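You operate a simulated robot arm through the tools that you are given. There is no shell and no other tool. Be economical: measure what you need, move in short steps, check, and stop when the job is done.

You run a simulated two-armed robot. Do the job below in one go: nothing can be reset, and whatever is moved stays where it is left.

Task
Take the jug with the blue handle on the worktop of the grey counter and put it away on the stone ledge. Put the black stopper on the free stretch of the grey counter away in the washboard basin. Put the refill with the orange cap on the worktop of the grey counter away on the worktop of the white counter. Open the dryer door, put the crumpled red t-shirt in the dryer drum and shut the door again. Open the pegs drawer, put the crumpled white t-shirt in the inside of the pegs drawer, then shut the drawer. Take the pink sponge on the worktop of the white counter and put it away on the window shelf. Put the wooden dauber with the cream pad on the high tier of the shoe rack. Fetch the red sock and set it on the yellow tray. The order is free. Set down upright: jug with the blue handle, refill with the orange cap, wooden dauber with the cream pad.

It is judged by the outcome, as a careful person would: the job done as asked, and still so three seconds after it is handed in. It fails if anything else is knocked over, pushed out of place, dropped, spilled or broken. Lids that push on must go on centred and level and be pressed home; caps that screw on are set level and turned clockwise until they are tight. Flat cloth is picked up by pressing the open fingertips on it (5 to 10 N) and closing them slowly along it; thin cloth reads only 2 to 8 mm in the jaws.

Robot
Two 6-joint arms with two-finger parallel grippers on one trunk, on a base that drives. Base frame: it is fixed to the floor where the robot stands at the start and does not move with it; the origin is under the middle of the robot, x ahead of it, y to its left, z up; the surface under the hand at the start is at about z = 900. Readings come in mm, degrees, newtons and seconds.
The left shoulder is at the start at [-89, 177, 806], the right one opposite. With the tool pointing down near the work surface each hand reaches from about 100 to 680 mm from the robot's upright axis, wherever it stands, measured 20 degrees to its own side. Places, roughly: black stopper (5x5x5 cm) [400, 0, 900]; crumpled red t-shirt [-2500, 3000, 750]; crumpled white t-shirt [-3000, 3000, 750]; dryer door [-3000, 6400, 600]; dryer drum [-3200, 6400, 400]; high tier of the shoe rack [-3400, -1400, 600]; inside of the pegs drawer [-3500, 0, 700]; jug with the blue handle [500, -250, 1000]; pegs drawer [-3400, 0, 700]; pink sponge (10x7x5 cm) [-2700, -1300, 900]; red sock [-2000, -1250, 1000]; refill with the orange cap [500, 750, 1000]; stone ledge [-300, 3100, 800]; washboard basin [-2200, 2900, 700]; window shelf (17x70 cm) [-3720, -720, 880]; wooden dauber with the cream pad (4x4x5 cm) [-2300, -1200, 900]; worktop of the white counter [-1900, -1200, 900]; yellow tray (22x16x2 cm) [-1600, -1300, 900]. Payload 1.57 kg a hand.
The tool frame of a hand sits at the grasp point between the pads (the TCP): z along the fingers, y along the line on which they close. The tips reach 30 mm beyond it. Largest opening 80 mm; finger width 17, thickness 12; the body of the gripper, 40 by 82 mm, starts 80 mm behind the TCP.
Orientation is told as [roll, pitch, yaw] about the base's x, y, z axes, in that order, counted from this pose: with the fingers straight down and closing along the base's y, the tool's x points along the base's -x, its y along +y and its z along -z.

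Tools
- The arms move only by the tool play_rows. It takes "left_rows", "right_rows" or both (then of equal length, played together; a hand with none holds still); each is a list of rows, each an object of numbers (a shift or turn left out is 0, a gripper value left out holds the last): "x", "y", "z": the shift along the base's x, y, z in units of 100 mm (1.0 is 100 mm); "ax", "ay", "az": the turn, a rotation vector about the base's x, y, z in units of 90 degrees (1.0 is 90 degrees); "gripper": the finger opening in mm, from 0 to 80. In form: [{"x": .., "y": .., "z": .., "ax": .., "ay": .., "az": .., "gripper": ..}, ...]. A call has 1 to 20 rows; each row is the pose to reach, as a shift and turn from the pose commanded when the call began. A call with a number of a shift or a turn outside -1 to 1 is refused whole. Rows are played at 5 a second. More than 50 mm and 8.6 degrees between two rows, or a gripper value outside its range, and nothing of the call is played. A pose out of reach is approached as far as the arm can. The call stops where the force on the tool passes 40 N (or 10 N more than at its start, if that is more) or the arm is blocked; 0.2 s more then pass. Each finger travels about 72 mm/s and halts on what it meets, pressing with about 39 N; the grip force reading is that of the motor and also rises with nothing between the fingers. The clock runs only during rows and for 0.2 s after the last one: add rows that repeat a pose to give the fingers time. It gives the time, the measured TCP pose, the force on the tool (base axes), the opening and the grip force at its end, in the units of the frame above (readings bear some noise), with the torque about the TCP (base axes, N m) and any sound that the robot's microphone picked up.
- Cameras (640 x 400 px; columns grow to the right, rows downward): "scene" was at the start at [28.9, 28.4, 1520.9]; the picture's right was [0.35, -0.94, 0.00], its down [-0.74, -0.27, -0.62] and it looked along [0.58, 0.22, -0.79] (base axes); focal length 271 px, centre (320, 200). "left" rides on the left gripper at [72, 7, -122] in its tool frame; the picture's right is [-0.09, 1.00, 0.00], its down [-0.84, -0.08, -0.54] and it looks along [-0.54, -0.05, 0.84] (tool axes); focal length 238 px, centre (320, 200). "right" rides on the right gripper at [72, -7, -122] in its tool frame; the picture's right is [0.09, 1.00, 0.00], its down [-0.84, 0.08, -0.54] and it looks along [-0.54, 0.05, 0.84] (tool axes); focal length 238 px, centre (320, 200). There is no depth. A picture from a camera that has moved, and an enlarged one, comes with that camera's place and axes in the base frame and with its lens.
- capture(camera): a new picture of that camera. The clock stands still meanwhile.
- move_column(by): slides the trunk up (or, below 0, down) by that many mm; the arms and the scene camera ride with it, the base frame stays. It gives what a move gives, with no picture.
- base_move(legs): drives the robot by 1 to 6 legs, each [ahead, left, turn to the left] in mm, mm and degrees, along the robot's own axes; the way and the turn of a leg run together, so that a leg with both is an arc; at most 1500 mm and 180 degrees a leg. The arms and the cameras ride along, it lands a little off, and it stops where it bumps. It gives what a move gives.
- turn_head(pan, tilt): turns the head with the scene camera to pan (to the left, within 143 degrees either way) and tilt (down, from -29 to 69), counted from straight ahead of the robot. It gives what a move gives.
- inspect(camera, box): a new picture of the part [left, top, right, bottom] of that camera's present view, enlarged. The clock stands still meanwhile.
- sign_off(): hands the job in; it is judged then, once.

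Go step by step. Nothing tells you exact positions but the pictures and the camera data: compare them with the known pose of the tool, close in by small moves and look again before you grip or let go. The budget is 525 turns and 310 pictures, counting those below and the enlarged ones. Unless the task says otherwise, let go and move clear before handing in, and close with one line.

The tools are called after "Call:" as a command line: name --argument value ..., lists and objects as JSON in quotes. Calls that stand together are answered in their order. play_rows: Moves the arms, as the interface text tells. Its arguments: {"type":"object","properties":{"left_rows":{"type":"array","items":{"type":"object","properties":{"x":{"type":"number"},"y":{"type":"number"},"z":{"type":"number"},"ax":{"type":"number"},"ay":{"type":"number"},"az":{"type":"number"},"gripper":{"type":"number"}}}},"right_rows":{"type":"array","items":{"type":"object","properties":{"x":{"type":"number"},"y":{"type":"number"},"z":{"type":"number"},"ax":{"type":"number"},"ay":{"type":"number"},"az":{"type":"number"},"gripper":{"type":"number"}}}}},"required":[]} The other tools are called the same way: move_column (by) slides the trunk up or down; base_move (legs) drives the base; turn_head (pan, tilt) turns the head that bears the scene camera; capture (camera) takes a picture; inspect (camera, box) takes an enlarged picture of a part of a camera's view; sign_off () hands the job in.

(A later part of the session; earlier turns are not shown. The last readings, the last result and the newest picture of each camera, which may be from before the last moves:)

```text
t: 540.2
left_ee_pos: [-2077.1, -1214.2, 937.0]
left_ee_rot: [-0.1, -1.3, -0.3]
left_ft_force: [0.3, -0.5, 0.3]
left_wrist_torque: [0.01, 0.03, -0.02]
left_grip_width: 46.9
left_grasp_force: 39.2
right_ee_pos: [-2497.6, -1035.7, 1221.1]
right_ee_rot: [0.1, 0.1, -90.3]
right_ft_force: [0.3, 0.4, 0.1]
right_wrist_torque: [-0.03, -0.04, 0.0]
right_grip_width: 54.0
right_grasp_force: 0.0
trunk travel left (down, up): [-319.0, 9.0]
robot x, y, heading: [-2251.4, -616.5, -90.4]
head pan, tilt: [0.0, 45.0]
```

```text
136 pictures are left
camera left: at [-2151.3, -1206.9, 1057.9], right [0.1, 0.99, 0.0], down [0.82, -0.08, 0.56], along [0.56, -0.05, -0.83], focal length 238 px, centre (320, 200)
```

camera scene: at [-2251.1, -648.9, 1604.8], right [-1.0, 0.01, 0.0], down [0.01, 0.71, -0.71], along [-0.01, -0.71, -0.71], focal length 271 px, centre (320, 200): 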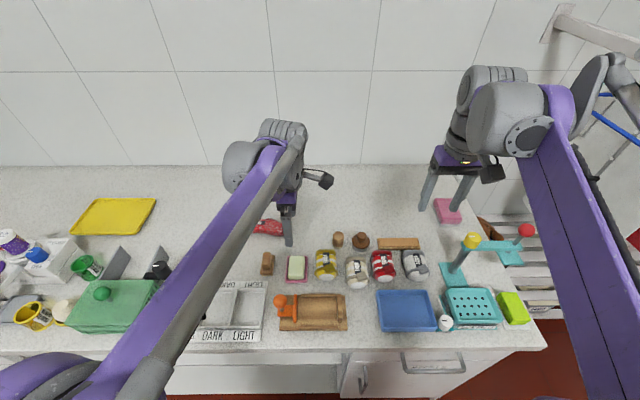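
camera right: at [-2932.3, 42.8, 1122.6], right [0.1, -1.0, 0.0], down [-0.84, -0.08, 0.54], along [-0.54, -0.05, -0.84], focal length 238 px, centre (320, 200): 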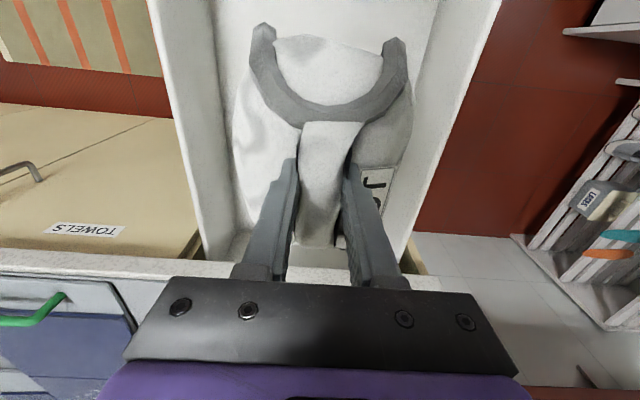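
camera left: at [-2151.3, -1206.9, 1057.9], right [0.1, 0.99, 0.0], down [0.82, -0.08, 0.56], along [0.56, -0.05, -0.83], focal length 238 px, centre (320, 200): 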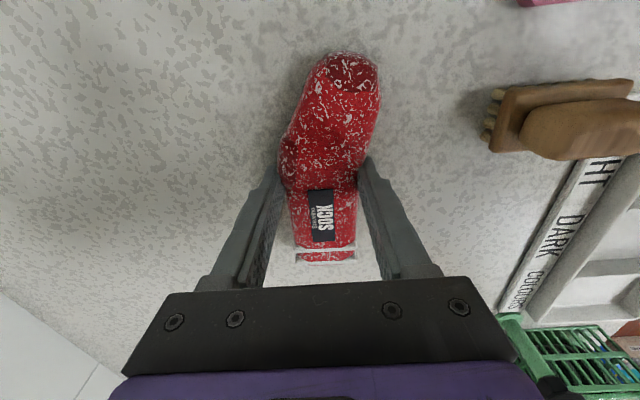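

Call:
play_rows --left_rows '[{"z": 0.3}, {"z": 0.6}, {"z": 1.0}]'

Call:
play_rows --left_rows '[{"z": 0.4}, {"z": 0.8}, {"z": 1.0}]'

Call:
base_move --legs '[[0, 505, 0]]'

Call:
capture --camera "scene"

Call:
capture --camera "left"

```text
t: 541.0
left_ee_pos: [-2079.3, -1214.7, 1037.6]
left_ee_rot: [0.0, -1.2, -0.4]
left_ft_force: [-0.1, 0.3, 0.0]
left_wrist_torque: [-0.01, 0.03, 0.03]
left_grip_width: 46.6
left_grasp_force: 38.6
right_ee_pos: [-2496.7, -1034.2, 1221.2]
right_ee_rot: [0.1, 0.0, -90.4]
right_ft_force: [0.2, 0.4, -0.1]
right_wrist_torque: [-0.01, -0.01, 0.02]
right_grip_width: 53.9
right_grasp_force: 0.2
trunk travel left (down, up): [-319.0, 9.0]
robot x, y, heading: [-2249.1, -614.9, -90.4]
head pan, tilt: [0.0, 45.0]
```

```text
t: 541.9
left_ee_pos: [-2077.4, -1217.9, 1138.0]
left_ee_rot: [0.0, -1.4, -0.4]
left_ft_force: [0.6, -0.3, -0.6]
left_wrist_torque: [0.01, -0.03, 0.01]
left_grip_width: 46.6
left_grasp_force: 39.1
right_ee_pos: [-2496.3, -1034.6, 1221.8]
right_ee_rot: [0.1, 0.1, -90.3]
right_ft_force: [0.3, 0.4, 0.9]
right_wrist_torque: [0.01, -0.01, 0.01]
right_grip_width: 54.1
right_grasp_force: 0.1
trunk travel left (down, up): [-319.0, 9.0]
robot x, y, heading: [-2249.9, -610.9, -90.7]
head pan, tilt: [0.0, 45.0]
```

```text
t: 546.8
left_ee_pos: [-1576.4, -1222.7, 1137.6]
left_ee_rot: [0.1, -1.4, -0.6]
left_ft_force: [0.5, -0.9, 0.8]
left_wrist_torque: [0.0, 0.01, 0.0]
left_grip_width: 46.5
left_grasp_force: 38.6
right_ee_pos: [-1994.6, -1038.1, 1221.2]
right_ee_rot: [0.1, 0.1, -90.6]
right_ft_force: [0.8, -0.5, -0.4]
right_wrist_torque: [0.0, 0.0, 0.0]
right_grip_width: 53.9
right_grasp_force: 0.0
trunk travel left (down, up): [-319.0, 9.0]
robot x, y, heading: [-1748.3, -616.8, -90.8]
head pan, tilt: [0.0, 45.0]
```

```text
135 pictures are left
camera scene: at [-1748.1, -653.7, 1604.8], right [-1.0, 0.01, 0.0], down [0.01, 0.71, -0.71], along [-0.01, -0.71, -0.71], focal length 271 px, centre (320, 200)
```

scene: 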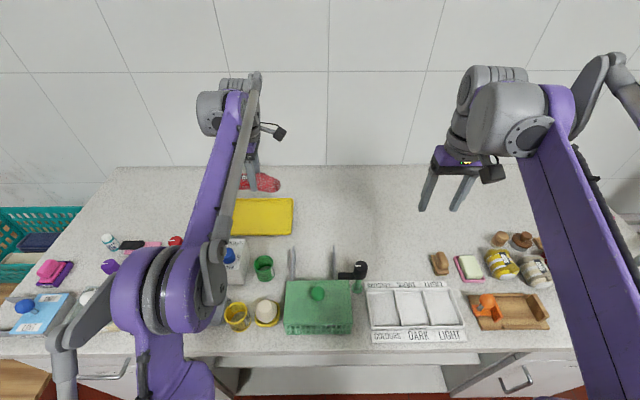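

```text
134 pictures are left
camera left: at [-1651.2, -1214.0, 1257.8], right [0.1, 0.99, 0.0], down [0.82, -0.09, 0.56], along [0.56, -0.06, -0.83], focal length 238 px, centre (320, 200)
```

left: 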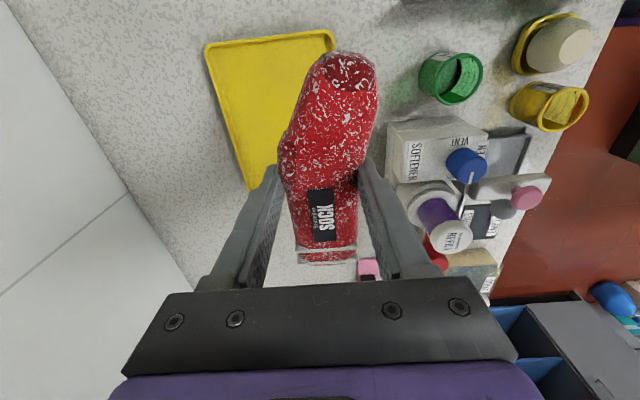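

Tray centre is about [-1550,-1276]. I'll align and lower the sock onto it.

Call:
play_rows --left_rows '[{"x": 0.13, "y": -0.27}, {"x": 0.27, "y": -0.54}, {"x": 0.27, "y": -0.54, "z": -0.4}, {"x": 0.27, "y": -0.54, "z": -0.8}, {"x": 0.27, "y": -0.54, "z": -1.0}]'

Call:
play_rows --left_rows '[{"z": -0.3}, {"z": -0.6}, {"z": -0.6}]'

Call:
capture --camera "left"

```text
t: 548.0
left_ee_pos: [-1551.1, -1278.1, 1037.1]
left_ee_rot: [-0.1, -1.2, -0.7]
left_ft_force: [-0.6, 1.5, -0.9]
left_wrist_torque: [-0.03, 0.0, 0.04]
left_grip_width: 46.4
left_grasp_force: 39.1
left hand out of reach, approached as far as the arm can: row 2
right_ee_pos: [-1994.9, -1037.8, 1221.0]
right_ee_rot: [0.1, 0.1, -90.6]
right_ft_force: [0.3, -1.4, 0.5]
right_wrist_torque: [-0.05, 0.02, -0.03]
right_grip_width: 54.0
right_grasp_force: 0.0
trunk travel left (down, up): [-319.0, 9.0]
robot x, y, heading: [-1743.7, -617.8, -90.7]
head pan, tilt: [0.0, 45.0]
```

```text
t: 548.8
left_ee_pos: [-1551.4, -1277.1, 979.0]
left_ee_rot: [-0.1, -1.4, -0.7]
left_ft_force: [0.5, -1.1, 0.1]
left_wrist_torque: [0.01, 0.0, -0.04]
left_grip_width: 46.4
left_grasp_force: 39.1
right_ee_pos: [-1996.2, -1039.2, 1220.8]
right_ee_rot: [0.1, 0.1, -90.6]
right_ft_force: [-0.3, -0.1, 0.2]
right_wrist_torque: [-0.01, -0.03, 0.03]
right_grip_width: 54.4
right_grasp_force: 0.0
trunk travel left (down, up): [-319.0, 9.0]
robot x, y, heading: [-1746.7, -619.4, -90.7]
head pan, tilt: [0.0, 45.0]
```

```text
133 pictures are left
camera left: at [-1624.5, -1268.8, 1098.4], right [0.1, 0.99, 0.0], down [0.82, -0.09, 0.56], along [0.56, -0.06, -0.83], focal length 238 px, centre (320, 200)
```

left: 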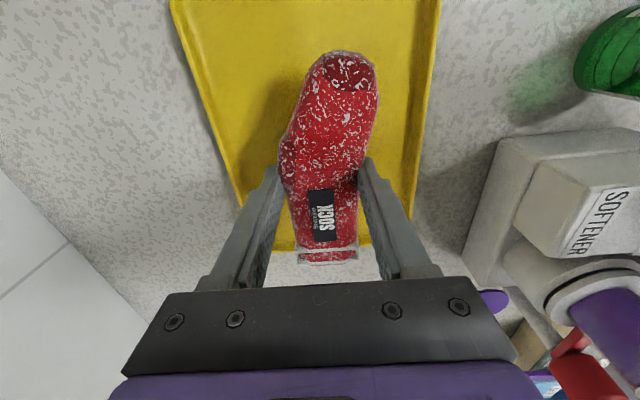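

Call:
play_rows --left_rows '[{"x": -0.06, "z": -0.15}, {"x": -0.08, "z": -0.3}, {"x": -0.08, "z": -0.36}, {"x": -0.08, "z": -0.36}]'

Call:
play_rows --left_rows '[{"gripper": 52}, {"gripper": 60}, {"gripper": 70}, {"gripper": 70}, {"z": 0.4}, {"z": 0.8}, {"z": 1.0}]'

Call:
capture --camera "left"

```text
t: 549.8
left_ee_pos: [-1558.1, -1276.5, 944.3]
left_ee_rot: [-0.2, -1.4, -0.8]
left_ft_force: [1.0, -12.3, 36.2]
left_wrist_torque: [-0.06, 0.15, 0.03]
left_grip_width: 46.9
left_grasp_force: 39.3
right_ee_pos: [-1995.6, -1036.8, 1223.0]
right_ee_rot: [0.1, -0.1, -90.5]
right_ft_force: [-0.6, 0.5, -0.2]
right_wrist_torque: [-0.01, -0.02, 0.01]
right_grip_width: 54.2
right_grasp_force: 0.1
trunk travel left (down, up): [-319.0, 9.0]
robot x, y, heading: [-1748.7, -617.5, -90.5]
head pan, tilt: [0.0, 45.0]
```

```text
t: 551.4
left_ee_pos: [-1558.6, -1276.1, 1039.8]
left_ee_rot: [-0.1, -1.2, -0.7]
left_ft_force: [0.2, 0.9, 0.1]
left_wrist_torque: [-0.01, -0.03, 0.02]
left_grip_width: 70.0
left_grasp_force: 0.0
right_ee_pos: [-1994.1, -1036.9, 1221.3]
right_ee_rot: [0.1, 0.0, -90.6]
right_ft_force: [0.6, 0.1, 0.1]
right_wrist_torque: [-0.03, 0.02, 0.02]
right_grip_width: 53.8
right_grasp_force: 0.1
trunk travel left (down, up): [-319.0, 9.0]
robot x, y, heading: [-1747.9, -615.0, -90.6]
head pan, tilt: [0.0, 45.0]
```

```text
132 pictures are left
camera left: at [-1632.7, -1267.3, 1161.8], right [0.1, 0.99, 0.0], down [0.82, -0.09, 0.56], along [0.56, -0.06, -0.83], focal length 238 px, centre (320, 200)
```

left: 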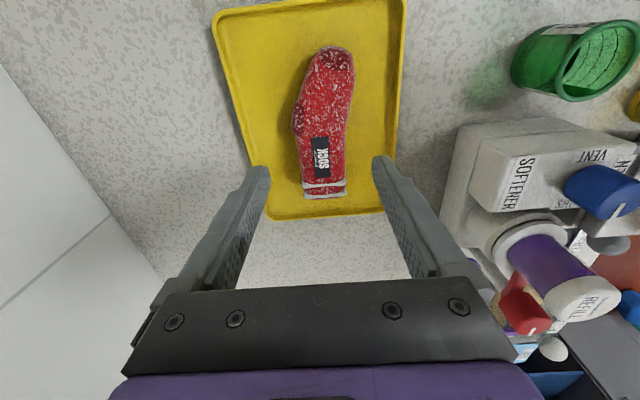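

The sock lies on the yellow tray. Now I'll go for the sponge (right hand) and the dauber (left hand).

Call:
play_rows --left_rows '[{"z": 0.3, "az": -0.083}, {"z": 0.6, "az": -0.166}, {"z": 0.9, "az": -0.25}, {"z": 1.0, "y": 0.2, "az": -0.333}, {"z": 1.0, "y": 0.4, "az": -0.416}, {"z": 1.0, "y": 0.6, "az": -0.5}, {"z": 1.0, "y": 0.8, "az": -0.583}, {"z": 1.0, "y": 1.0, "az": -0.666}, {"z": 1.0, "y": 1.0, "az": -0.75}, {"z": 1.0, "y": 1.0, "az": -0.833}, {"z": 1.0, "y": 1.0, "az": -0.916}, {"z": 1.0, "y": 1.0, "az": -1.0, "gripper": 70}]'

Call:
base_move --legs '[[0, -755, 0.6]]'

Call:
capture --camera "scene"

Call:
capture --camera "right"

Call:
capture --camera "left"

```text
t: 554.0
left_ee_pos: [-1559.0, -1178.0, 1141.8]
left_ee_rot: [0.0, -1.3, -90.7]
left_ft_force: [0.4, -0.1, -0.3]
left_wrist_torque: [0.01, -0.03, -0.03]
left_grip_width: 70.1
left_grasp_force: 0.0
left hand out of reach, approached as far as the arm can: row 3
right_ee_pos: [-1994.6, -1038.0, 1222.1]
right_ee_rot: [0.1, 0.1, -90.6]
right_ft_force: [0.5, -1.2, 0.1]
right_wrist_torque: [0.0, -0.02, 0.01]
right_grip_width: 54.1
right_grasp_force: 0.0
trunk travel left (down, up): [-319.0, 9.0]
robot x, y, heading: [-1749.4, -623.0, -90.7]
head pan, tilt: [0.0, 45.0]
```

```text
t: 561.0
left_ee_pos: [-2304.8, -1171.1, 1141.7]
left_ee_rot: [0.0, -1.2, -89.7]
left_ft_force: [0.3, 0.3, 0.3]
left_wrist_torque: [0.01, 0.0, 0.04]
left_grip_width: 70.0
left_grasp_force: 0.0
right_ee_pos: [-2743.4, -1041.9, 1222.3]
right_ee_rot: [0.1, 0.0, -89.5]
right_ft_force: [0.2, 0.7, 0.0]
right_wrist_torque: [0.0, 0.05, 0.0]
right_grip_width: 53.9
right_grasp_force: 0.0
trunk travel left (down, up): [-319.0, 9.0]
robot x, y, heading: [-2504.9, -615.9, -89.6]
head pan, tilt: [0.0, 45.0]
```

```text
131 pictures are left
camera scene: at [-2504.2, -651.8, 1604.8], right [-1.0, -0.01, 0.0], down [0.0, 0.71, -0.71], along [0.0, -0.71, -0.71], focal length 271 px, centre (320, 200)
```

scene: 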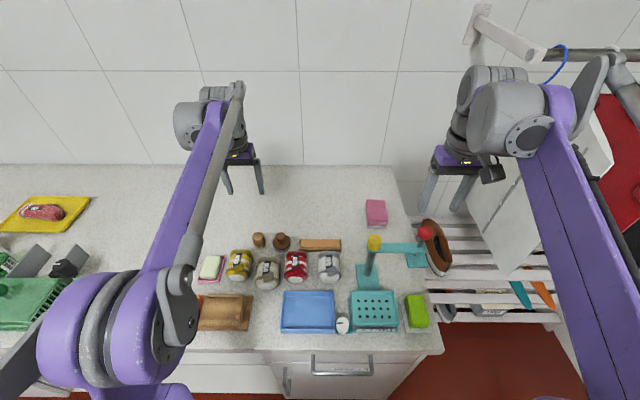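

```text
130 pictures are left
camera right: at [-2752.3, -969.0, 1343.1], right [0.99, 0.1, 0.0], down [0.08, -0.84, 0.54], along [0.06, -0.54, -0.84], focal length 238 px, centre (320, 200)
```

right: 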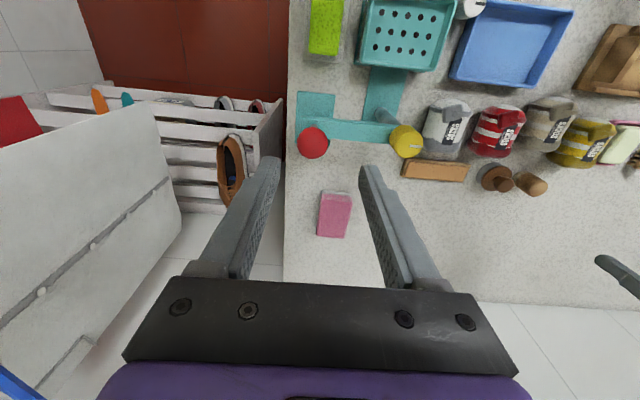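

```text
129 pictures are left
camera left: at [-2298.7, -1095.2, 1262.2], right [1.0, -0.09, 0.0], down [-0.07, -0.82, 0.56], along [-0.05, -0.56, -0.83], focal length 238 px, centre (320, 200)
```

left: 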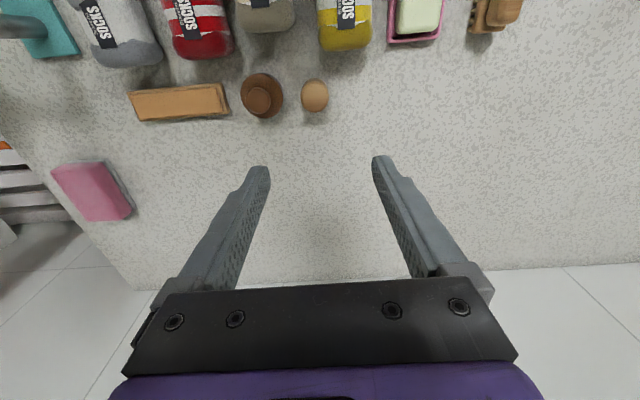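

Sponge is at about [-2690,-1264] with its narrow side along x, so the right hand fits. I'll move above it.

Call:
play_rows --right_rows '[{"x": 0.1, "y": -0.4}, {"x": 0.3, "y": -0.8}, {"x": 0.53, "y": -1.0, "gripper": 80}]'

Call:
play_rows --right_rows '[{"y": -0.4}, {"y": -0.8}, {"y": -1.0}]'

Call:
play_rows --right_rows '[{"y": -0.2}, {"y": -0.2, "z": -0.4}, {"y": -0.2, "z": -0.8}, {"y": -0.2, "z": -1.0}]'

Call:
play_rows --right_rows '[{"z": -0.4}, {"z": -0.6}, {"z": -0.6}]'

Call:
capture --camera "right"

```text
t: 561.8
left_ee_pos: [-2304.8, -1172.3, 1140.9]
left_ee_rot: [-0.1, -1.3, -89.6]
left_ft_force: [-0.4, 0.0, 0.1]
left_wrist_torque: [0.02, 0.05, 0.02]
left_grip_width: 70.1
left_grasp_force: 0.1
right_ee_pos: [-2691.3, -1140.7, 1221.0]
right_ee_rot: [0.0, 0.2, -89.6]
right_ft_force: [0.1, 0.7, 0.0]
right_wrist_torque: [0.01, 0.02, 0.0]
right_grip_width: 79.9
right_grasp_force: 0.0
trunk travel left (down, up): [-319.0, 9.0]
robot x, y, heading: [-2504.9, -616.0, -89.7]
head pan, tilt: [0.0, 45.0]
```

```text
t: 562.6
left_ee_pos: [-2305.1, -1170.0, 1140.4]
left_ee_rot: [0.0, -1.3, -89.6]
left_ft_force: [0.4, -0.1, 0.3]
left_wrist_torque: [0.02, 0.02, 0.0]
left_grip_width: 69.8
left_grasp_force: 0.1
right_ee_pos: [-2689.8, -1218.9, 1204.9]
right_ee_rot: [0.1, 0.1, -89.6]
right_ft_force: [0.0, -0.5, 0.8]
right_wrist_torque: [-0.01, -0.01, -0.02]
right_grip_width: 80.0
right_grasp_force: 0.0
right hand out of reach, approached as far as the arm can: row 2, 3
trunk travel left (down, up): [-319.0, 9.0]
robot x, y, heading: [-2500.2, -617.9, -89.6]
head pan, tilt: [0.0, 45.0]
```

```text
t: 563.6
left_ee_pos: [-2306.0, -1171.9, 1141.3]
left_ee_rot: [0.0, -1.3, -89.6]
left_ft_force: [0.0, -0.7, 0.2]
left_wrist_torque: [0.01, -0.03, -0.02]
left_grip_width: 70.1
left_grasp_force: 0.0
right_ee_pos: [-2689.6, -1240.4, 1105.1]
right_ee_rot: [0.2, 0.1, -89.5]
right_ft_force: [0.1, -0.1, 0.7]
right_wrist_torque: [0.06, -0.01, 0.01]
right_grip_width: 80.1
right_grasp_force: 0.0
right hand out of reach, approached as far as the arm can: row 1
trunk travel left (down, up): [-319.0, 9.0]
robot x, y, heading: [-2501.0, -617.0, -89.6]
head pan, tilt: [0.0, 45.0]
```

```text
t: 564.4
left_ee_pos: [-2305.9, -1171.2, 1140.9]
left_ee_rot: [0.0, -1.3, -89.6]
left_ft_force: [-0.3, 0.8, -0.6]
left_wrist_torque: [0.01, -0.01, 0.05]
left_grip_width: 69.8
left_grasp_force: 0.1
right_ee_pos: [-2691.7, -1242.0, 1045.0]
right_ee_rot: [0.1, 0.1, -89.5]
right_ft_force: [0.5, -0.1, 0.2]
right_wrist_torque: [0.01, 0.0, 0.0]
right_grip_width: 79.9
right_grasp_force: 0.1
trunk travel left (down, up): [-319.0, 9.0]
robot x, y, heading: [-2504.0, -615.7, -89.5]
head pan, tilt: [0.0, 45.0]
```

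```text
128 pictures are left
camera right: at [-2700.8, -1168.4, 1166.5], right [0.99, 0.1, 0.0], down [0.08, -0.84, 0.54], along [0.06, -0.54, -0.84], focal length 238 px, centre (320, 200)
```

right: 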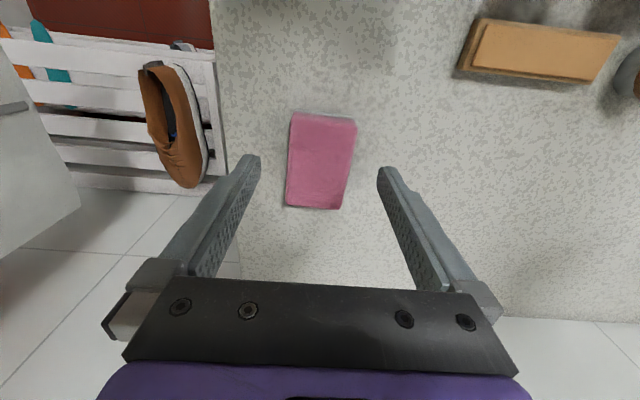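

Call:
play_rows --right_rows '[{"y": -0.2, "z": -0.2}, {"y": -0.2, "z": -0.6}, {"y": -0.2, "z": -1.0}, {"y": -0.2, "z": -1.0}]'

Call:
play_rows --right_rows '[{"z": -0.08}, {"z": -0.08, "gripper": 65}, {"z": -0.08, "gripper": 50}, {"z": -0.08, "gripper": 40}, {"z": -0.08, "gripper": 30}, {"z": -0.08, "gripper": 30}]'

Call:
capture --camera "right"

```text
t: 565.4
left_ee_pos: [-2303.9, -1171.0, 1141.7]
left_ee_rot: [0.1, -1.4, -89.6]
left_ft_force: [-1.0, 0.2, 0.8]
left_wrist_torque: [-0.03, 0.0, -0.01]
left_grip_width: 69.8
left_grasp_force: 0.0
right_ee_pos: [-2692.8, -1262.0, 947.4]
right_ee_rot: [0.1, 0.1, -89.4]
right_ft_force: [-0.3, -0.2, 0.2]
right_wrist_torque: [0.02, -0.02, -0.03]
right_grip_width: 80.0
right_grasp_force: 0.1
trunk travel left (down, up): [-319.0, 9.0]
robot x, y, heading: [-2500.6, -611.7, -89.7]
head pan, tilt: [0.0, 45.0]
```

```text
t: 566.8
left_ee_pos: [-2305.0, -1172.4, 1141.4]
left_ee_rot: [0.0, -1.3, -89.5]
left_ft_force: [0.0, 0.3, 0.5]
left_wrist_torque: [0.0, 0.0, 0.03]
left_grip_width: 70.1
left_grasp_force: 0.0
right_ee_pos: [-2691.2, -1259.8, 938.4]
right_ee_rot: [0.1, 0.2, -89.5]
right_ft_force: [0.2, 1.3, 0.0]
right_wrist_torque: [-0.01, 0.02, 0.01]
right_grip_width: 64.4
right_grasp_force: 38.9
trunk travel left (down, up): [-319.0, 9.0]
robot x, y, heading: [-2502.1, -613.8, -89.3]
head pan, tilt: [0.0, 45.0]
```

```text
127 pictures are left
camera right: at [-2699.7, -1188.6, 1060.4], right [0.99, 0.1, 0.0], down [0.08, -0.84, 0.54], along [0.06, -0.54, -0.84], focal length 238 px, centre (320, 200)
```

right: 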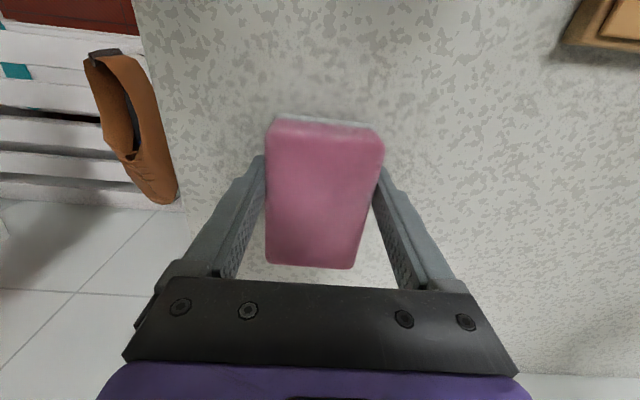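

Sponge gripped. I'll raise it, and bring the left hand down toward the dauber at about [-2312,-1153].

Call:
play_rows --right_rows '[{"z": 0.4}, {"z": 0.8}, {"z": 1.0}]' --left_rows '[{"x": -0.07, "y": 0.18}, {"x": -0.07, "y": 0.18, "z": -0.4}, {"x": -0.07, "y": 0.18, "z": -0.8}]'

Call:
play_rows --right_rows '[{"z": 0.4}, {"z": 0.8}, {"z": 1.0}]'

Call:
capture --camera "left"

Call:
inspect --camera "left" --box '[230, 80, 400, 200]'

```text
t: 567.6
left_ee_pos: [-2311.8, -1154.5, 1062.6]
left_ee_rot: [0.1, -1.3, -89.6]
left_ft_force: [0.3, -0.5, -0.3]
left_wrist_torque: [0.01, -0.02, 0.02]
left_grip_width: 69.8
left_grasp_force: 0.0
right_ee_pos: [-2691.0, -1260.3, 1039.5]
right_ee_rot: [0.1, 0.0, -89.5]
right_ft_force: [-0.7, -0.5, -0.3]
right_wrist_torque: [0.02, 0.01, -0.02]
right_grip_width: 64.5
right_grasp_force: 39.1
trunk travel left (down, up): [-319.0, 9.0]
robot x, y, heading: [-2506.4, -613.9, -89.8]
head pan, tilt: [0.0, 45.0]
```

```text
t: 568.4
left_ee_pos: [-2311.9, -1154.1, 1061.8]
left_ee_rot: [0.0, -1.3, -89.6]
left_ft_force: [-0.2, -0.5, 0.3]
left_wrist_torque: [0.02, 0.01, 0.01]
left_grip_width: 70.0
left_grasp_force: 0.0
right_ee_pos: [-2689.4, -1262.0, 1138.1]
right_ee_rot: [0.1, 0.1, -89.5]
right_ft_force: [0.2, 0.0, -0.7]
right_wrist_torque: [0.0, 0.02, -0.01]
right_grip_width: 64.2
right_grasp_force: 38.8
trunk travel left (down, up): [-319.0, 9.0]
robot x, y, heading: [-2502.1, -616.8, -89.5]
head pan, tilt: [0.0, 45.0]
```

```text
126 pictures are left
camera left: at [-2305.1, -1078.3, 1182.9], right [1.0, -0.09, 0.0], down [-0.07, -0.82, 0.56], along [-0.05, -0.56, -0.83], focal length 238 px, centre (320, 200)
```

left: 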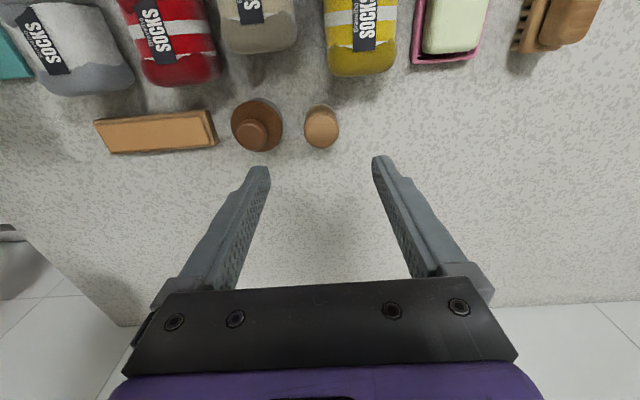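

```text
3.33 times, centred on (315, 140) of left
camera zoom: at [-2305.1, -1078.3, 1182.9], right [1.0, -0.09, 0.0], down [-0.07, -0.82, 0.56], along [-0.05, -0.56, -0.83], focal length 794 px, centre (337, 400)
```

zoom: 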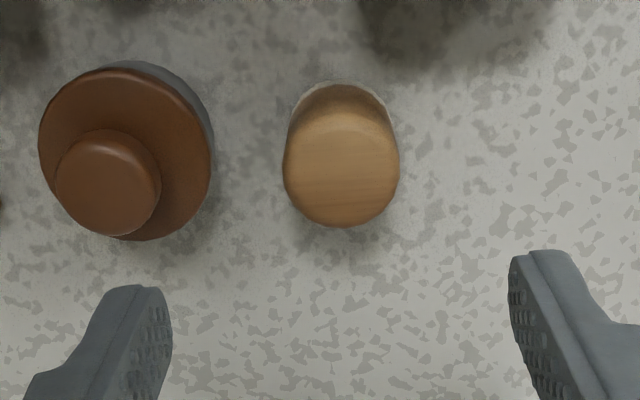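

That is the dauber (cream pad rim visible). Its neighbour is close along x, so I'll turn the left jaws 90° to close along y.

Call:
play_rows --left_rows '[{"az": 0.083}, {"az": 0.166}, {"az": 0.25}, {"az": 0.333}, {"az": 0.416}, {"az": 0.5}, {"az": 0.583}, {"az": 0.666}, {"az": 0.75}, {"az": 0.833}, {"az": 0.916}, {"az": 1.0}, {"az": 1.0}]'

Call:
capture --camera "left"

```text
t: 571.2
left_ee_pos: [-2311.6, -1152.7, 1061.3]
left_ee_rot: [0.0, -1.3, 0.5]
left_ft_force: [-0.3, -0.2, -1.1]
left_wrist_torque: [0.0, -0.02, 0.02]
left_grip_width: 69.8
left_grasp_force: 0.1
right_ee_pos: [-2690.0, -1260.7, 1137.2]
right_ee_rot: [0.0, 0.1, -89.5]
right_ft_force: [0.1, 0.2, -0.7]
right_wrist_torque: [0.01, -0.02, 0.03]
right_grip_width: 64.7
right_grasp_force: 39.0
trunk travel left (down, up): [-319.0, 9.0]
robot x, y, heading: [-2502.3, -617.6, -89.6]
head pan, tilt: [0.0, 45.0]
```

```text
124 pictures are left
camera left: at [-2386.4, -1145.6, 1182.2], right [0.08, 1.0, 0.0], down [0.82, -0.07, 0.56], along [0.56, -0.04, -0.83], focal length 238 px, centre (320, 200)
```

left: 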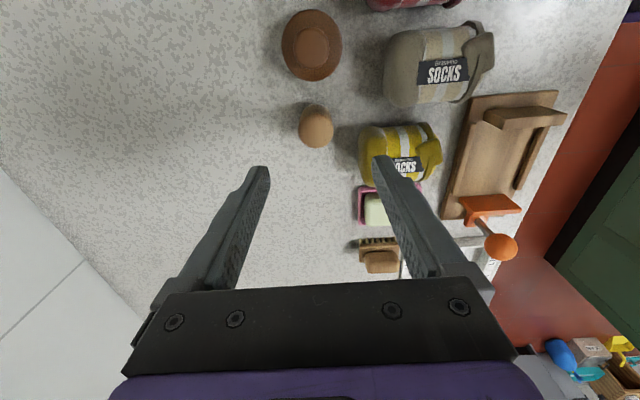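

Call:
play_rows --left_rows '[{"z": -0.3, "gripper": 54}, {"z": -0.7, "gripper": 54}, {"z": -1.0}]'

Call:
play_rows --left_rows '[{"z": -0.2}, {"z": -0.23}, {"z": -0.23, "gripper": 44}, {"z": -0.23, "gripper": 35}, {"z": -0.23, "gripper": 25}, {"z": -0.23, "gripper": 25}]'

Call:
capture --camera "left"

```text
t: 572.0
left_ee_pos: [-2311.9, -1153.2, 962.3]
left_ee_rot: [0.0, -1.3, 0.4]
left_ft_force: [0.0, 0.5, 0.2]
left_wrist_torque: [0.0, -0.01, 0.0]
left_grip_width: 53.9
left_grasp_force: 0.0
right_ee_pos: [-2691.4, -1261.6, 1138.0]
right_ee_rot: [0.1, 0.2, -89.5]
right_ft_force: [0.0, -0.3, 0.1]
right_wrist_torque: [0.01, -0.01, 0.02]
right_grip_width: 64.3
right_grasp_force: 39.2
trunk travel left (down, up): [-319.0, 9.0]
robot x, y, heading: [-2503.7, -615.3, -89.4]
head pan, tilt: [0.0, 45.0]
```

```text
t: 573.4
left_ee_pos: [-2312.1, -1153.2, 939.6]
left_ee_rot: [0.0, -1.3, 0.4]
left_ft_force: [-0.2, 0.0, 0.8]
left_wrist_torque: [0.01, -0.01, -0.06]
left_grip_width: 34.0
left_grasp_force: 39.9
right_ee_pos: [-2689.5, -1261.4, 1136.7]
right_ee_rot: [0.1, 0.0, -89.4]
right_ft_force: [0.4, 0.3, -0.5]
right_wrist_torque: [0.0, 0.02, -0.02]
right_grip_width: 64.3
right_grasp_force: 39.2
trunk travel left (down, up): [-319.0, 9.0]
robot x, y, heading: [-2503.4, -614.8, -89.6]
head pan, tilt: [0.0, 45.0]
```

```text
123 pictures are left
camera left: at [-2386.3, -1145.3, 1060.7], right [0.09, 1.0, 0.0], down [0.82, -0.07, 0.56], along [0.56, -0.05, -0.83], focal length 238 px, centre (320, 200)
```

left: 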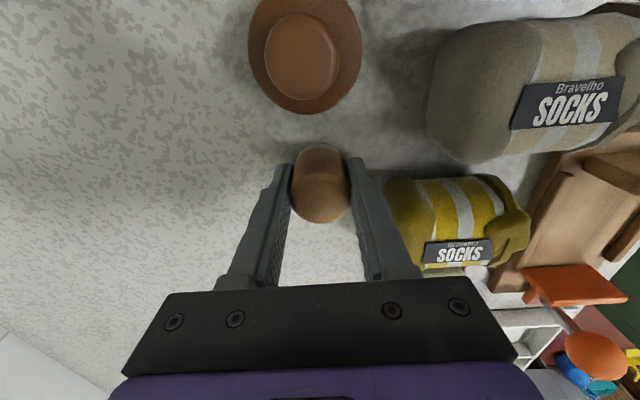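

Dauber gripped. I'll raise both, retract, back away and look at the shoe rack and window shelf.

Call:
play_rows --left_rows '[{"z": 0.4}, {"z": 0.8}, {"z": 1.0}]'

Call:
play_rows --left_rows '[{"z": 0.4}, {"z": 0.8}, {"z": 0.9, "y": 0.3}, {"z": 0.9, "y": 0.7}, {"z": 0.9, "y": 1.0}]' --right_rows '[{"z": 0.3}, {"z": 0.6}, {"z": 0.6, "y": 0.3}, {"z": 0.6, "y": 0.7}, {"z": 0.6, "y": 1.0}]'

Call:
base_move --legs '[[-330, 0, 0], [0, 0, -90]]'

Call:
turn_head --pan 30 --tilt 30

Call:
capture --camera "scene"

```text
t: 574.2
left_ee_pos: [-2311.1, -1152.0, 1039.7]
left_ee_rot: [0.0, -1.3, 0.4]
left_ft_force: [-0.6, -0.3, -0.3]
left_wrist_torque: [0.02, -0.05, -0.02]
left_grip_width: 34.2
left_grasp_force: 39.1
right_ee_pos: [-2689.3, -1261.3, 1137.1]
right_ee_rot: [0.1, 0.1, -89.5]
right_ft_force: [0.7, 0.2, 0.1]
right_wrist_torque: [0.01, 0.03, 0.03]
right_grip_width: 64.4
right_grasp_force: 39.1
trunk travel left (down, up): [-319.0, 9.0]
robot x, y, heading: [-2501.3, -615.3, -89.6]
head pan, tilt: [0.0, 45.0]
```

```text
t: 575.4
left_ee_pos: [-2312.7, -1049.4, 1129.0]
left_ee_rot: [0.1, -1.3, 0.4]
left_ft_force: [0.2, 0.0, -0.2]
left_wrist_torque: [-0.02, 0.03, -0.02]
left_grip_width: 34.4
left_grasp_force: 38.5
right_ee_pos: [-2691.6, -1158.6, 1198.9]
right_ee_rot: [0.1, 0.1, -89.5]
right_ft_force: [0.1, 0.5, -0.2]
right_wrist_torque: [0.0, 0.01, -0.02]
right_grip_width: 64.3
right_grasp_force: 38.5
right hand out of reach, approached as far as the arm can: row 1, 2, 3
trunk travel left (down, up): [-319.0, 9.0]
robot x, y, heading: [-2498.4, -616.9, -89.8]
head pan, tilt: [0.0, 45.0]
```

```text
t: 581.4
left_ee_pos: [-2942.6, -477.7, 1128.9]
left_ee_rot: [0.0, -1.4, -89.8]
left_ft_force: [-0.8, 0.6, -0.4]
left_wrist_torque: [0.0, 0.04, -0.01]
left_grip_width: 34.5
left_grasp_force: 39.2
right_ee_pos: [-3051.0, -99.5, 1199.1]
right_ee_rot: [0.1, 0.0, -179.6]
right_ft_force: [0.3, -0.8, 0.2]
right_wrist_torque: [-0.01, 0.0, -0.06]
right_grip_width: 64.7
right_grasp_force: 38.8
trunk travel left (down, up): [-319.0, 9.0]
robot x, y, heading: [-2502.6, -290.4, -179.7]
head pan, tilt: [0.0, 45.0]
```

```text
t: 582.4
left_ee_pos: [-2941.9, -476.4, 1128.1]
left_ee_rot: [0.1, -1.3, -89.7]
left_ft_force: [-1.2, 0.9, -0.1]
left_wrist_torque: [-0.02, 0.02, -0.02]
left_grip_width: 34.3
left_grasp_force: 39.1
right_ee_pos: [-3050.0, -98.1, 1199.3]
right_ee_rot: [0.1, 0.2, -179.6]
right_ft_force: [0.2, 0.2, -0.1]
right_wrist_torque: [0.02, 0.01, -0.01]
right_grip_width: 64.4
right_grasp_force: 38.9
trunk travel left (down, up): [-319.0, 9.0]
robot x, y, heading: [-2505.9, -287.5, -180.0]
head pan, tilt: [30.0, 30.0]
```

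```text
122 pictures are left
camera scene: at [-2541.5, -330.3, 1627.4], right [-0.5, 0.86, 0.0], down [0.43, 0.25, -0.87], along [-0.75, -0.44, -0.5], focal length 271 px, centre (320, 200)
```

scene: 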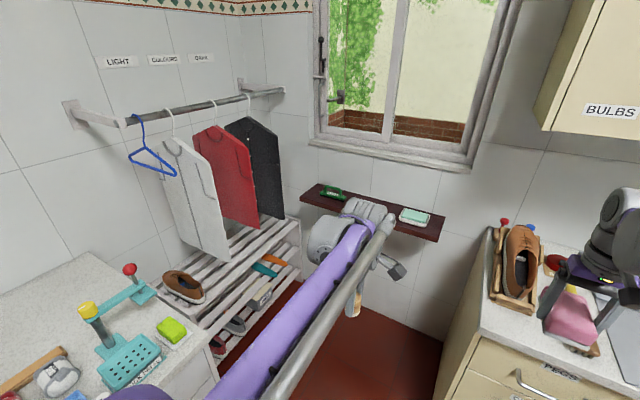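

The shelf is free between the green brush (y≈-962) and the soap dish (y≈-495). I'll move in closer, keeping the left hand tucked in, then look again.

Call:
play_rows --left_rows '[{"y": 0.4, "x": 0.2}, {"y": 0.8, "x": 0.4}, {"y": 1.0, "x": 0.6}]'

Call:
base_move --legs '[[520, 0, 0], [0, 460, 0]]'

Call:
turn_head --pan 0 --tilt 40

Call:
capture --camera "scene"

Call:
turn_head --pan 60 --tilt 40

Call:
capture --camera "scene"

```text
t: 583.2
left_ee_pos: [-2880.6, -377.2, 1129.1]
left_ee_rot: [-0.1, -1.3, -89.7]
left_ft_force: [0.4, 0.0, -1.1]
left_wrist_torque: [-0.02, 0.02, 0.0]
left_grip_width: 34.5
left_grasp_force: 38.8
right_ee_pos: [-3049.4, -97.6, 1199.2]
right_ee_rot: [0.1, 0.1, -179.7]
right_ft_force: [-0.5, -0.3, 0.2]
right_wrist_torque: [-0.04, -0.03, 0.0]
right_grip_width: 64.5
right_grasp_force: 38.8
trunk travel left (down, up): [-319.0, 9.0]
robot x, y, heading: [-2504.6, -287.8, -179.5]
head pan, tilt: [30.0, 30.0]
```

```text
t: 585.8
left_ee_pos: [-3309.0, -378.0, 1135.4]
left_ee_rot: [-1.0, -1.3, -90.2]
left_ft_force: [-0.5, -0.8, 0.1]
left_wrist_torque: [0.0, 0.03, -0.04]
left_grip_width: 34.4
left_grasp_force: 39.0
right_ee_pos: [-3465.1, -99.0, 1208.9]
right_ee_rot: [-0.1, -0.2, -179.9]
right_ft_force: [-0.1, -0.3, -0.2]
right_wrist_torque: [0.0, 0.01, 0.02]
right_grip_width: 64.5
right_grasp_force: 39.3
trunk travel left (down, up): [-319.0, 9.0]
robot x, y, heading: [-2954.5, -292.0, 179.8]
head pan, tilt: [30.0, 30.0]
stopped in leg 1: the robot was blocked; the commanded pose is now the measured one
```

```text
t: 586.7
left_ee_pos: [-3310.0, -378.9, 1134.0]
left_ee_rot: [-1.0, -1.3, -90.0]
left_ft_force: [0.0, 0.6, -0.2]
left_wrist_torque: [-0.01, -0.02, 0.0]
left_grip_width: 34.3
left_grasp_force: 38.3
right_ee_pos: [-3466.4, -98.9, 1207.8]
right_ee_rot: [0.1, -0.4, -179.7]
right_ft_force: [0.2, 0.5, -0.4]
right_wrist_torque: [0.02, 0.0, 0.01]
right_grip_width: 64.4
right_grasp_force: 39.2
trunk travel left (down, up): [-319.0, 9.0]
robot x, y, heading: [-2952.6, -293.2, 180.3]
head pan, tilt: [0.0, 40.0]
```

```text
121 pictures are left
camera scene: at [-2966.5, -287.0, 1612.3], right [0.0, 1.0, 0.0], down [0.63, 0.0, -0.78], along [-0.78, 0.0, -0.63], focal length 271 px, centre (320, 200)
```

scene: 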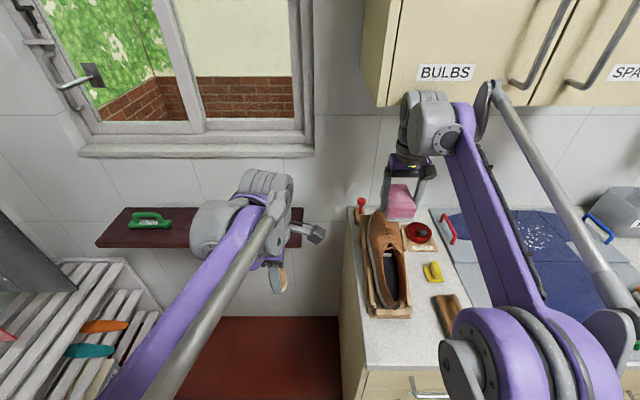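

```text
t: 588.0
left_ee_pos: [-3310.5, -377.3, 1136.7]
left_ee_rot: [-1.1, -1.3, -90.0]
left_ft_force: [0.2, -0.1, -0.5]
left_wrist_torque: [-0.03, 0.02, 0.02]
left_grip_width: 34.2
left_grasp_force: 39.4
right_ee_pos: [-3466.5, -99.3, 1210.7]
right_ee_rot: [0.1, -0.5, -179.8]
right_ft_force: [-0.1, 0.6, -0.1]
right_wrist_torque: [-0.02, 0.02, -0.01]
right_grip_width: 64.5
right_grasp_force: 39.5
trunk travel left (down, up): [-319.0, 9.0]
robot x, y, heading: [-2955.2, -289.9, 180.0]
head pan, tilt: [60.0, 40.0]
```

```text
120 pictures are left
camera scene: at [-2924.2, -360.4, 1611.7], right [-0.87, 0.5, 0.02], down [0.31, 0.56, -0.77], along [-0.4, -0.66, -0.63], focal length 271 px, centre (320, 200)
```

scene: 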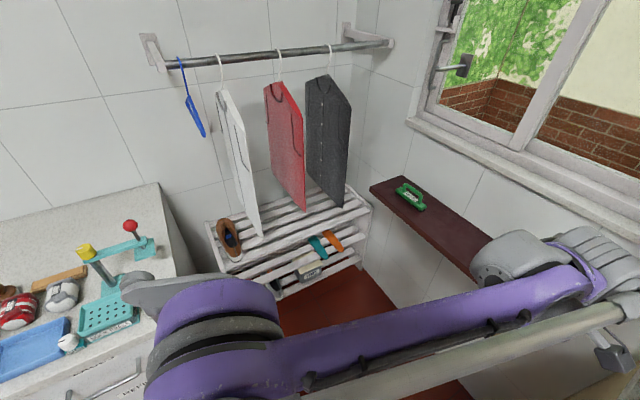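

My right elbow met the cream counter's edge. I'll back off, strafe left past the counter's end, and then go forward.

Call:
base_move --legs '[[-120, 0, 0], [0, 470, 0]]'

Call:
capture --camera "scene"

Call:
turn_head --pan 0 --tilt 40

Call:
capture --camera "scene"

```text
t: 592.2
left_ee_pos: [-3210.1, -698.9, 1130.8]
left_ee_rot: [0.1, -1.7, -89.4]
left_ft_force: [-0.2, -0.7, -0.3]
left_wrist_torque: [0.01, 0.0, -0.01]
left_grip_width: 34.3
left_grasp_force: 39.2
right_ee_pos: [-3373.7, -420.3, 1198.1]
right_ee_rot: [0.4, 0.5, -179.3]
right_ft_force: [0.3, -0.6, -0.1]
right_wrist_torque: [0.03, -0.05, -0.01]
right_grip_width: 64.6
right_grasp_force: 38.4
trunk travel left (down, up): [-319.0, 9.0]
robot x, y, heading: [-2836.2, -615.3, -179.4]
head pan, tilt: [60.0, 40.0]
stopped in leg 2: the robot was blocked; the commanded pose is now the measured one
```

```text
119 pictures are left
camera scene: at [-2834.4, -674.4, 1612.8], right [-0.87, 0.49, 0.0], down [0.32, 0.55, -0.77], along [-0.38, -0.67, -0.64], focal length 271 px, centre (320, 200)
```

scene: 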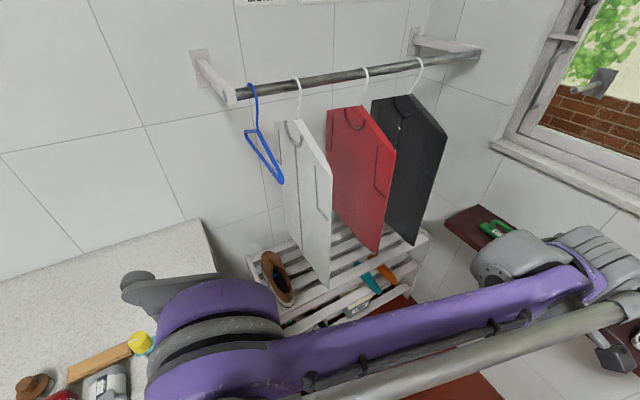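

```text
t: 593.5
left_ee_pos: [-3211.0, -699.0, 1129.5]
left_ee_rot: [0.1, -1.7, -89.6]
left_ft_force: [-0.5, -0.1, -0.8]
left_wrist_torque: [0.01, -0.01, 0.0]
left_grip_width: 34.2
left_grasp_force: 39.0
right_ee_pos: [-3373.0, -419.4, 1196.6]
right_ee_rot: [0.6, 0.6, -179.3]
right_ft_force: [0.7, -0.1, 0.4]
right_wrist_torque: [0.0, -0.02, 0.0]
right_grip_width: 64.1
right_grasp_force: 38.9
trunk travel left (down, up): [-319.0, 9.0]
robot x, y, heading: [-2835.1, -615.9, -179.7]
head pan, tilt: [0.0, 40.0]
```

```text
118 pictures are left
camera scene: at [-2878.2, -600.2, 1612.0], right [-0.01, 1.0, -0.01], down [0.64, 0.0, -0.77], along [-0.77, -0.01, -0.64], focal length 271 px, centre (320, 200)
```

scene: 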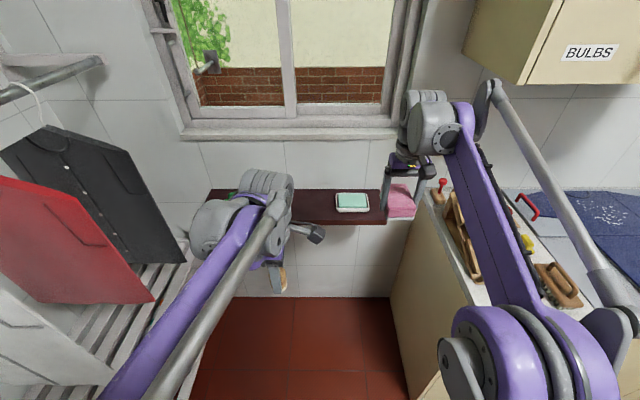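

The left shoulder met the white counter's edge. I'll move slightly right, go forward past the counter's end, then left.

Call:
base_move --legs '[[0, -40, 0], [170, 0, 0]]'

Call:
base_move --legs '[[0, 150, 0]]'

Call:
capture --camera "scene"

```text
t: 595.6
left_ee_pos: [-3376.8, -667.1, 1129.8]
left_ee_rot: [0.2, -1.3, -89.6]
left_ft_force: [-0.6, -0.5, -0.3]
left_wrist_torque: [0.01, -0.04, 0.01]
left_grip_width: 34.2
left_grasp_force: 39.3
right_ee_pos: [-3538.7, -390.8, 1198.6]
right_ee_rot: [0.0, 0.7, -179.5]
right_ft_force: [0.4, 0.1, -0.1]
right_wrist_torque: [-0.03, 0.01, 0.0]
right_grip_width: 64.5
right_grasp_force: 38.7
trunk travel left (down, up): [-319.0, 9.0]
robot x, y, heading: [-3006.2, -574.7, -179.7]
head pan, tilt: [0.0, 40.0]
```

```text
t: 597.3
left_ee_pos: [-3379.4, -762.7, 1130.2]
left_ee_rot: [0.2, -2.1, -89.0]
left_ft_force: [0.0, 0.6, -0.8]
left_wrist_torque: [-0.04, -0.01, 0.01]
left_grip_width: 34.2
left_grasp_force: 39.2
right_ee_pos: [-3545.7, -485.9, 1195.0]
right_ee_rot: [0.8, 0.6, -178.8]
right_ft_force: [1.2, -0.6, 0.0]
right_wrist_torque: [0.03, -0.01, -0.02]
right_grip_width: 64.4
right_grasp_force: 38.7
trunk travel left (down, up): [-319.0, 9.0]
robot x, y, heading: [-3004.1, -683.3, -178.6]
head pan, tilt: [0.0, 40.0]
stopped in leg 1: the robot was blocked; the commanded pose is now the measured one
```

```text
117 pictures are left
camera scene: at [-3048.3, -658.8, 1612.0], right [-0.02, 1.0, -0.01], down [0.64, 0.0, -0.76], along [-0.76, -0.02, -0.64], focal length 271 px, centre (320, 200)
```

scene: 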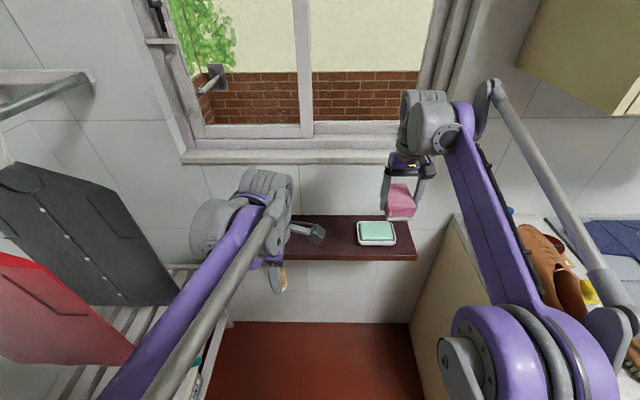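

Call:
base_move --legs '[[0, -40, 0]]'

Call:
turn_head --pan 75 --tilt 45

Call:
capture --camera "scene"

```text
t: 598.3
left_ee_pos: [-3377.9, -741.6, 1128.7]
left_ee_rot: [0.1, -1.2, -89.1]
left_ft_force: [0.4, -0.4, -0.7]
left_wrist_torque: [-0.02, -0.01, -0.02]
left_grip_width: 34.2
left_grasp_force: 39.1
right_ee_pos: [-3542.5, -465.3, 1198.0]
right_ee_rot: [0.0, 0.5, -179.0]
right_ft_force: [-0.3, 0.4, 0.1]
right_wrist_torque: [-0.01, 0.02, 0.03]
right_grip_width: 64.3
right_grasp_force: 39.4
trunk travel left (down, up): [-319.0, 9.0]
robot x, y, heading: [-3001.8, -648.1, -179.2]
head pan, tilt: [0.0, 40.0]
```

```text
t: 599.8
left_ee_pos: [-3378.3, -741.3, 1129.8]
left_ee_rot: [0.2, -1.3, -89.2]
left_ft_force: [0.6, 0.4, -0.1]
left_wrist_torque: [-0.02, -0.01, 0.0]
left_grip_width: 34.3
left_grasp_force: 38.8
right_ee_pos: [-3543.1, -464.6, 1198.4]
right_ee_rot: [0.0, 0.6, -179.0]
right_ft_force: [0.8, -0.6, 0.6]
right_wrist_torque: [-0.01, -0.04, 0.01]
right_grip_width: 64.4
right_grasp_force: 39.4
trunk travel left (down, up): [-319.0, 9.0]
robot x, y, heading: [-3000.7, -646.2, -179.2]
head pan, tilt: [75.0, 45.0]
```

```text
116 pictures are left
camera scene: at [-2980.6, -722.8, 1604.8], right [-0.97, 0.24, 0.0], down [0.17, 0.69, -0.71], along [-0.17, -0.69, -0.71], focal length 271 px, centre (320, 200)
```

scene: 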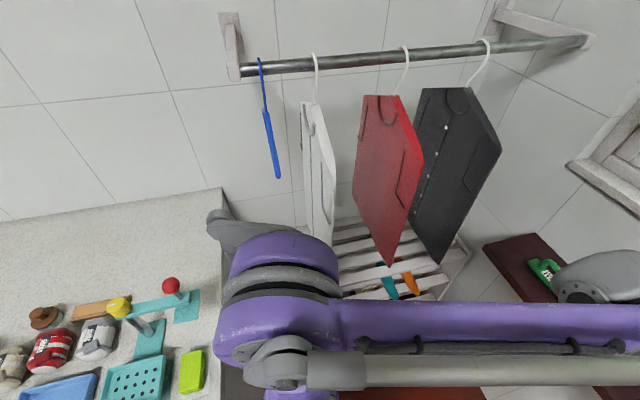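

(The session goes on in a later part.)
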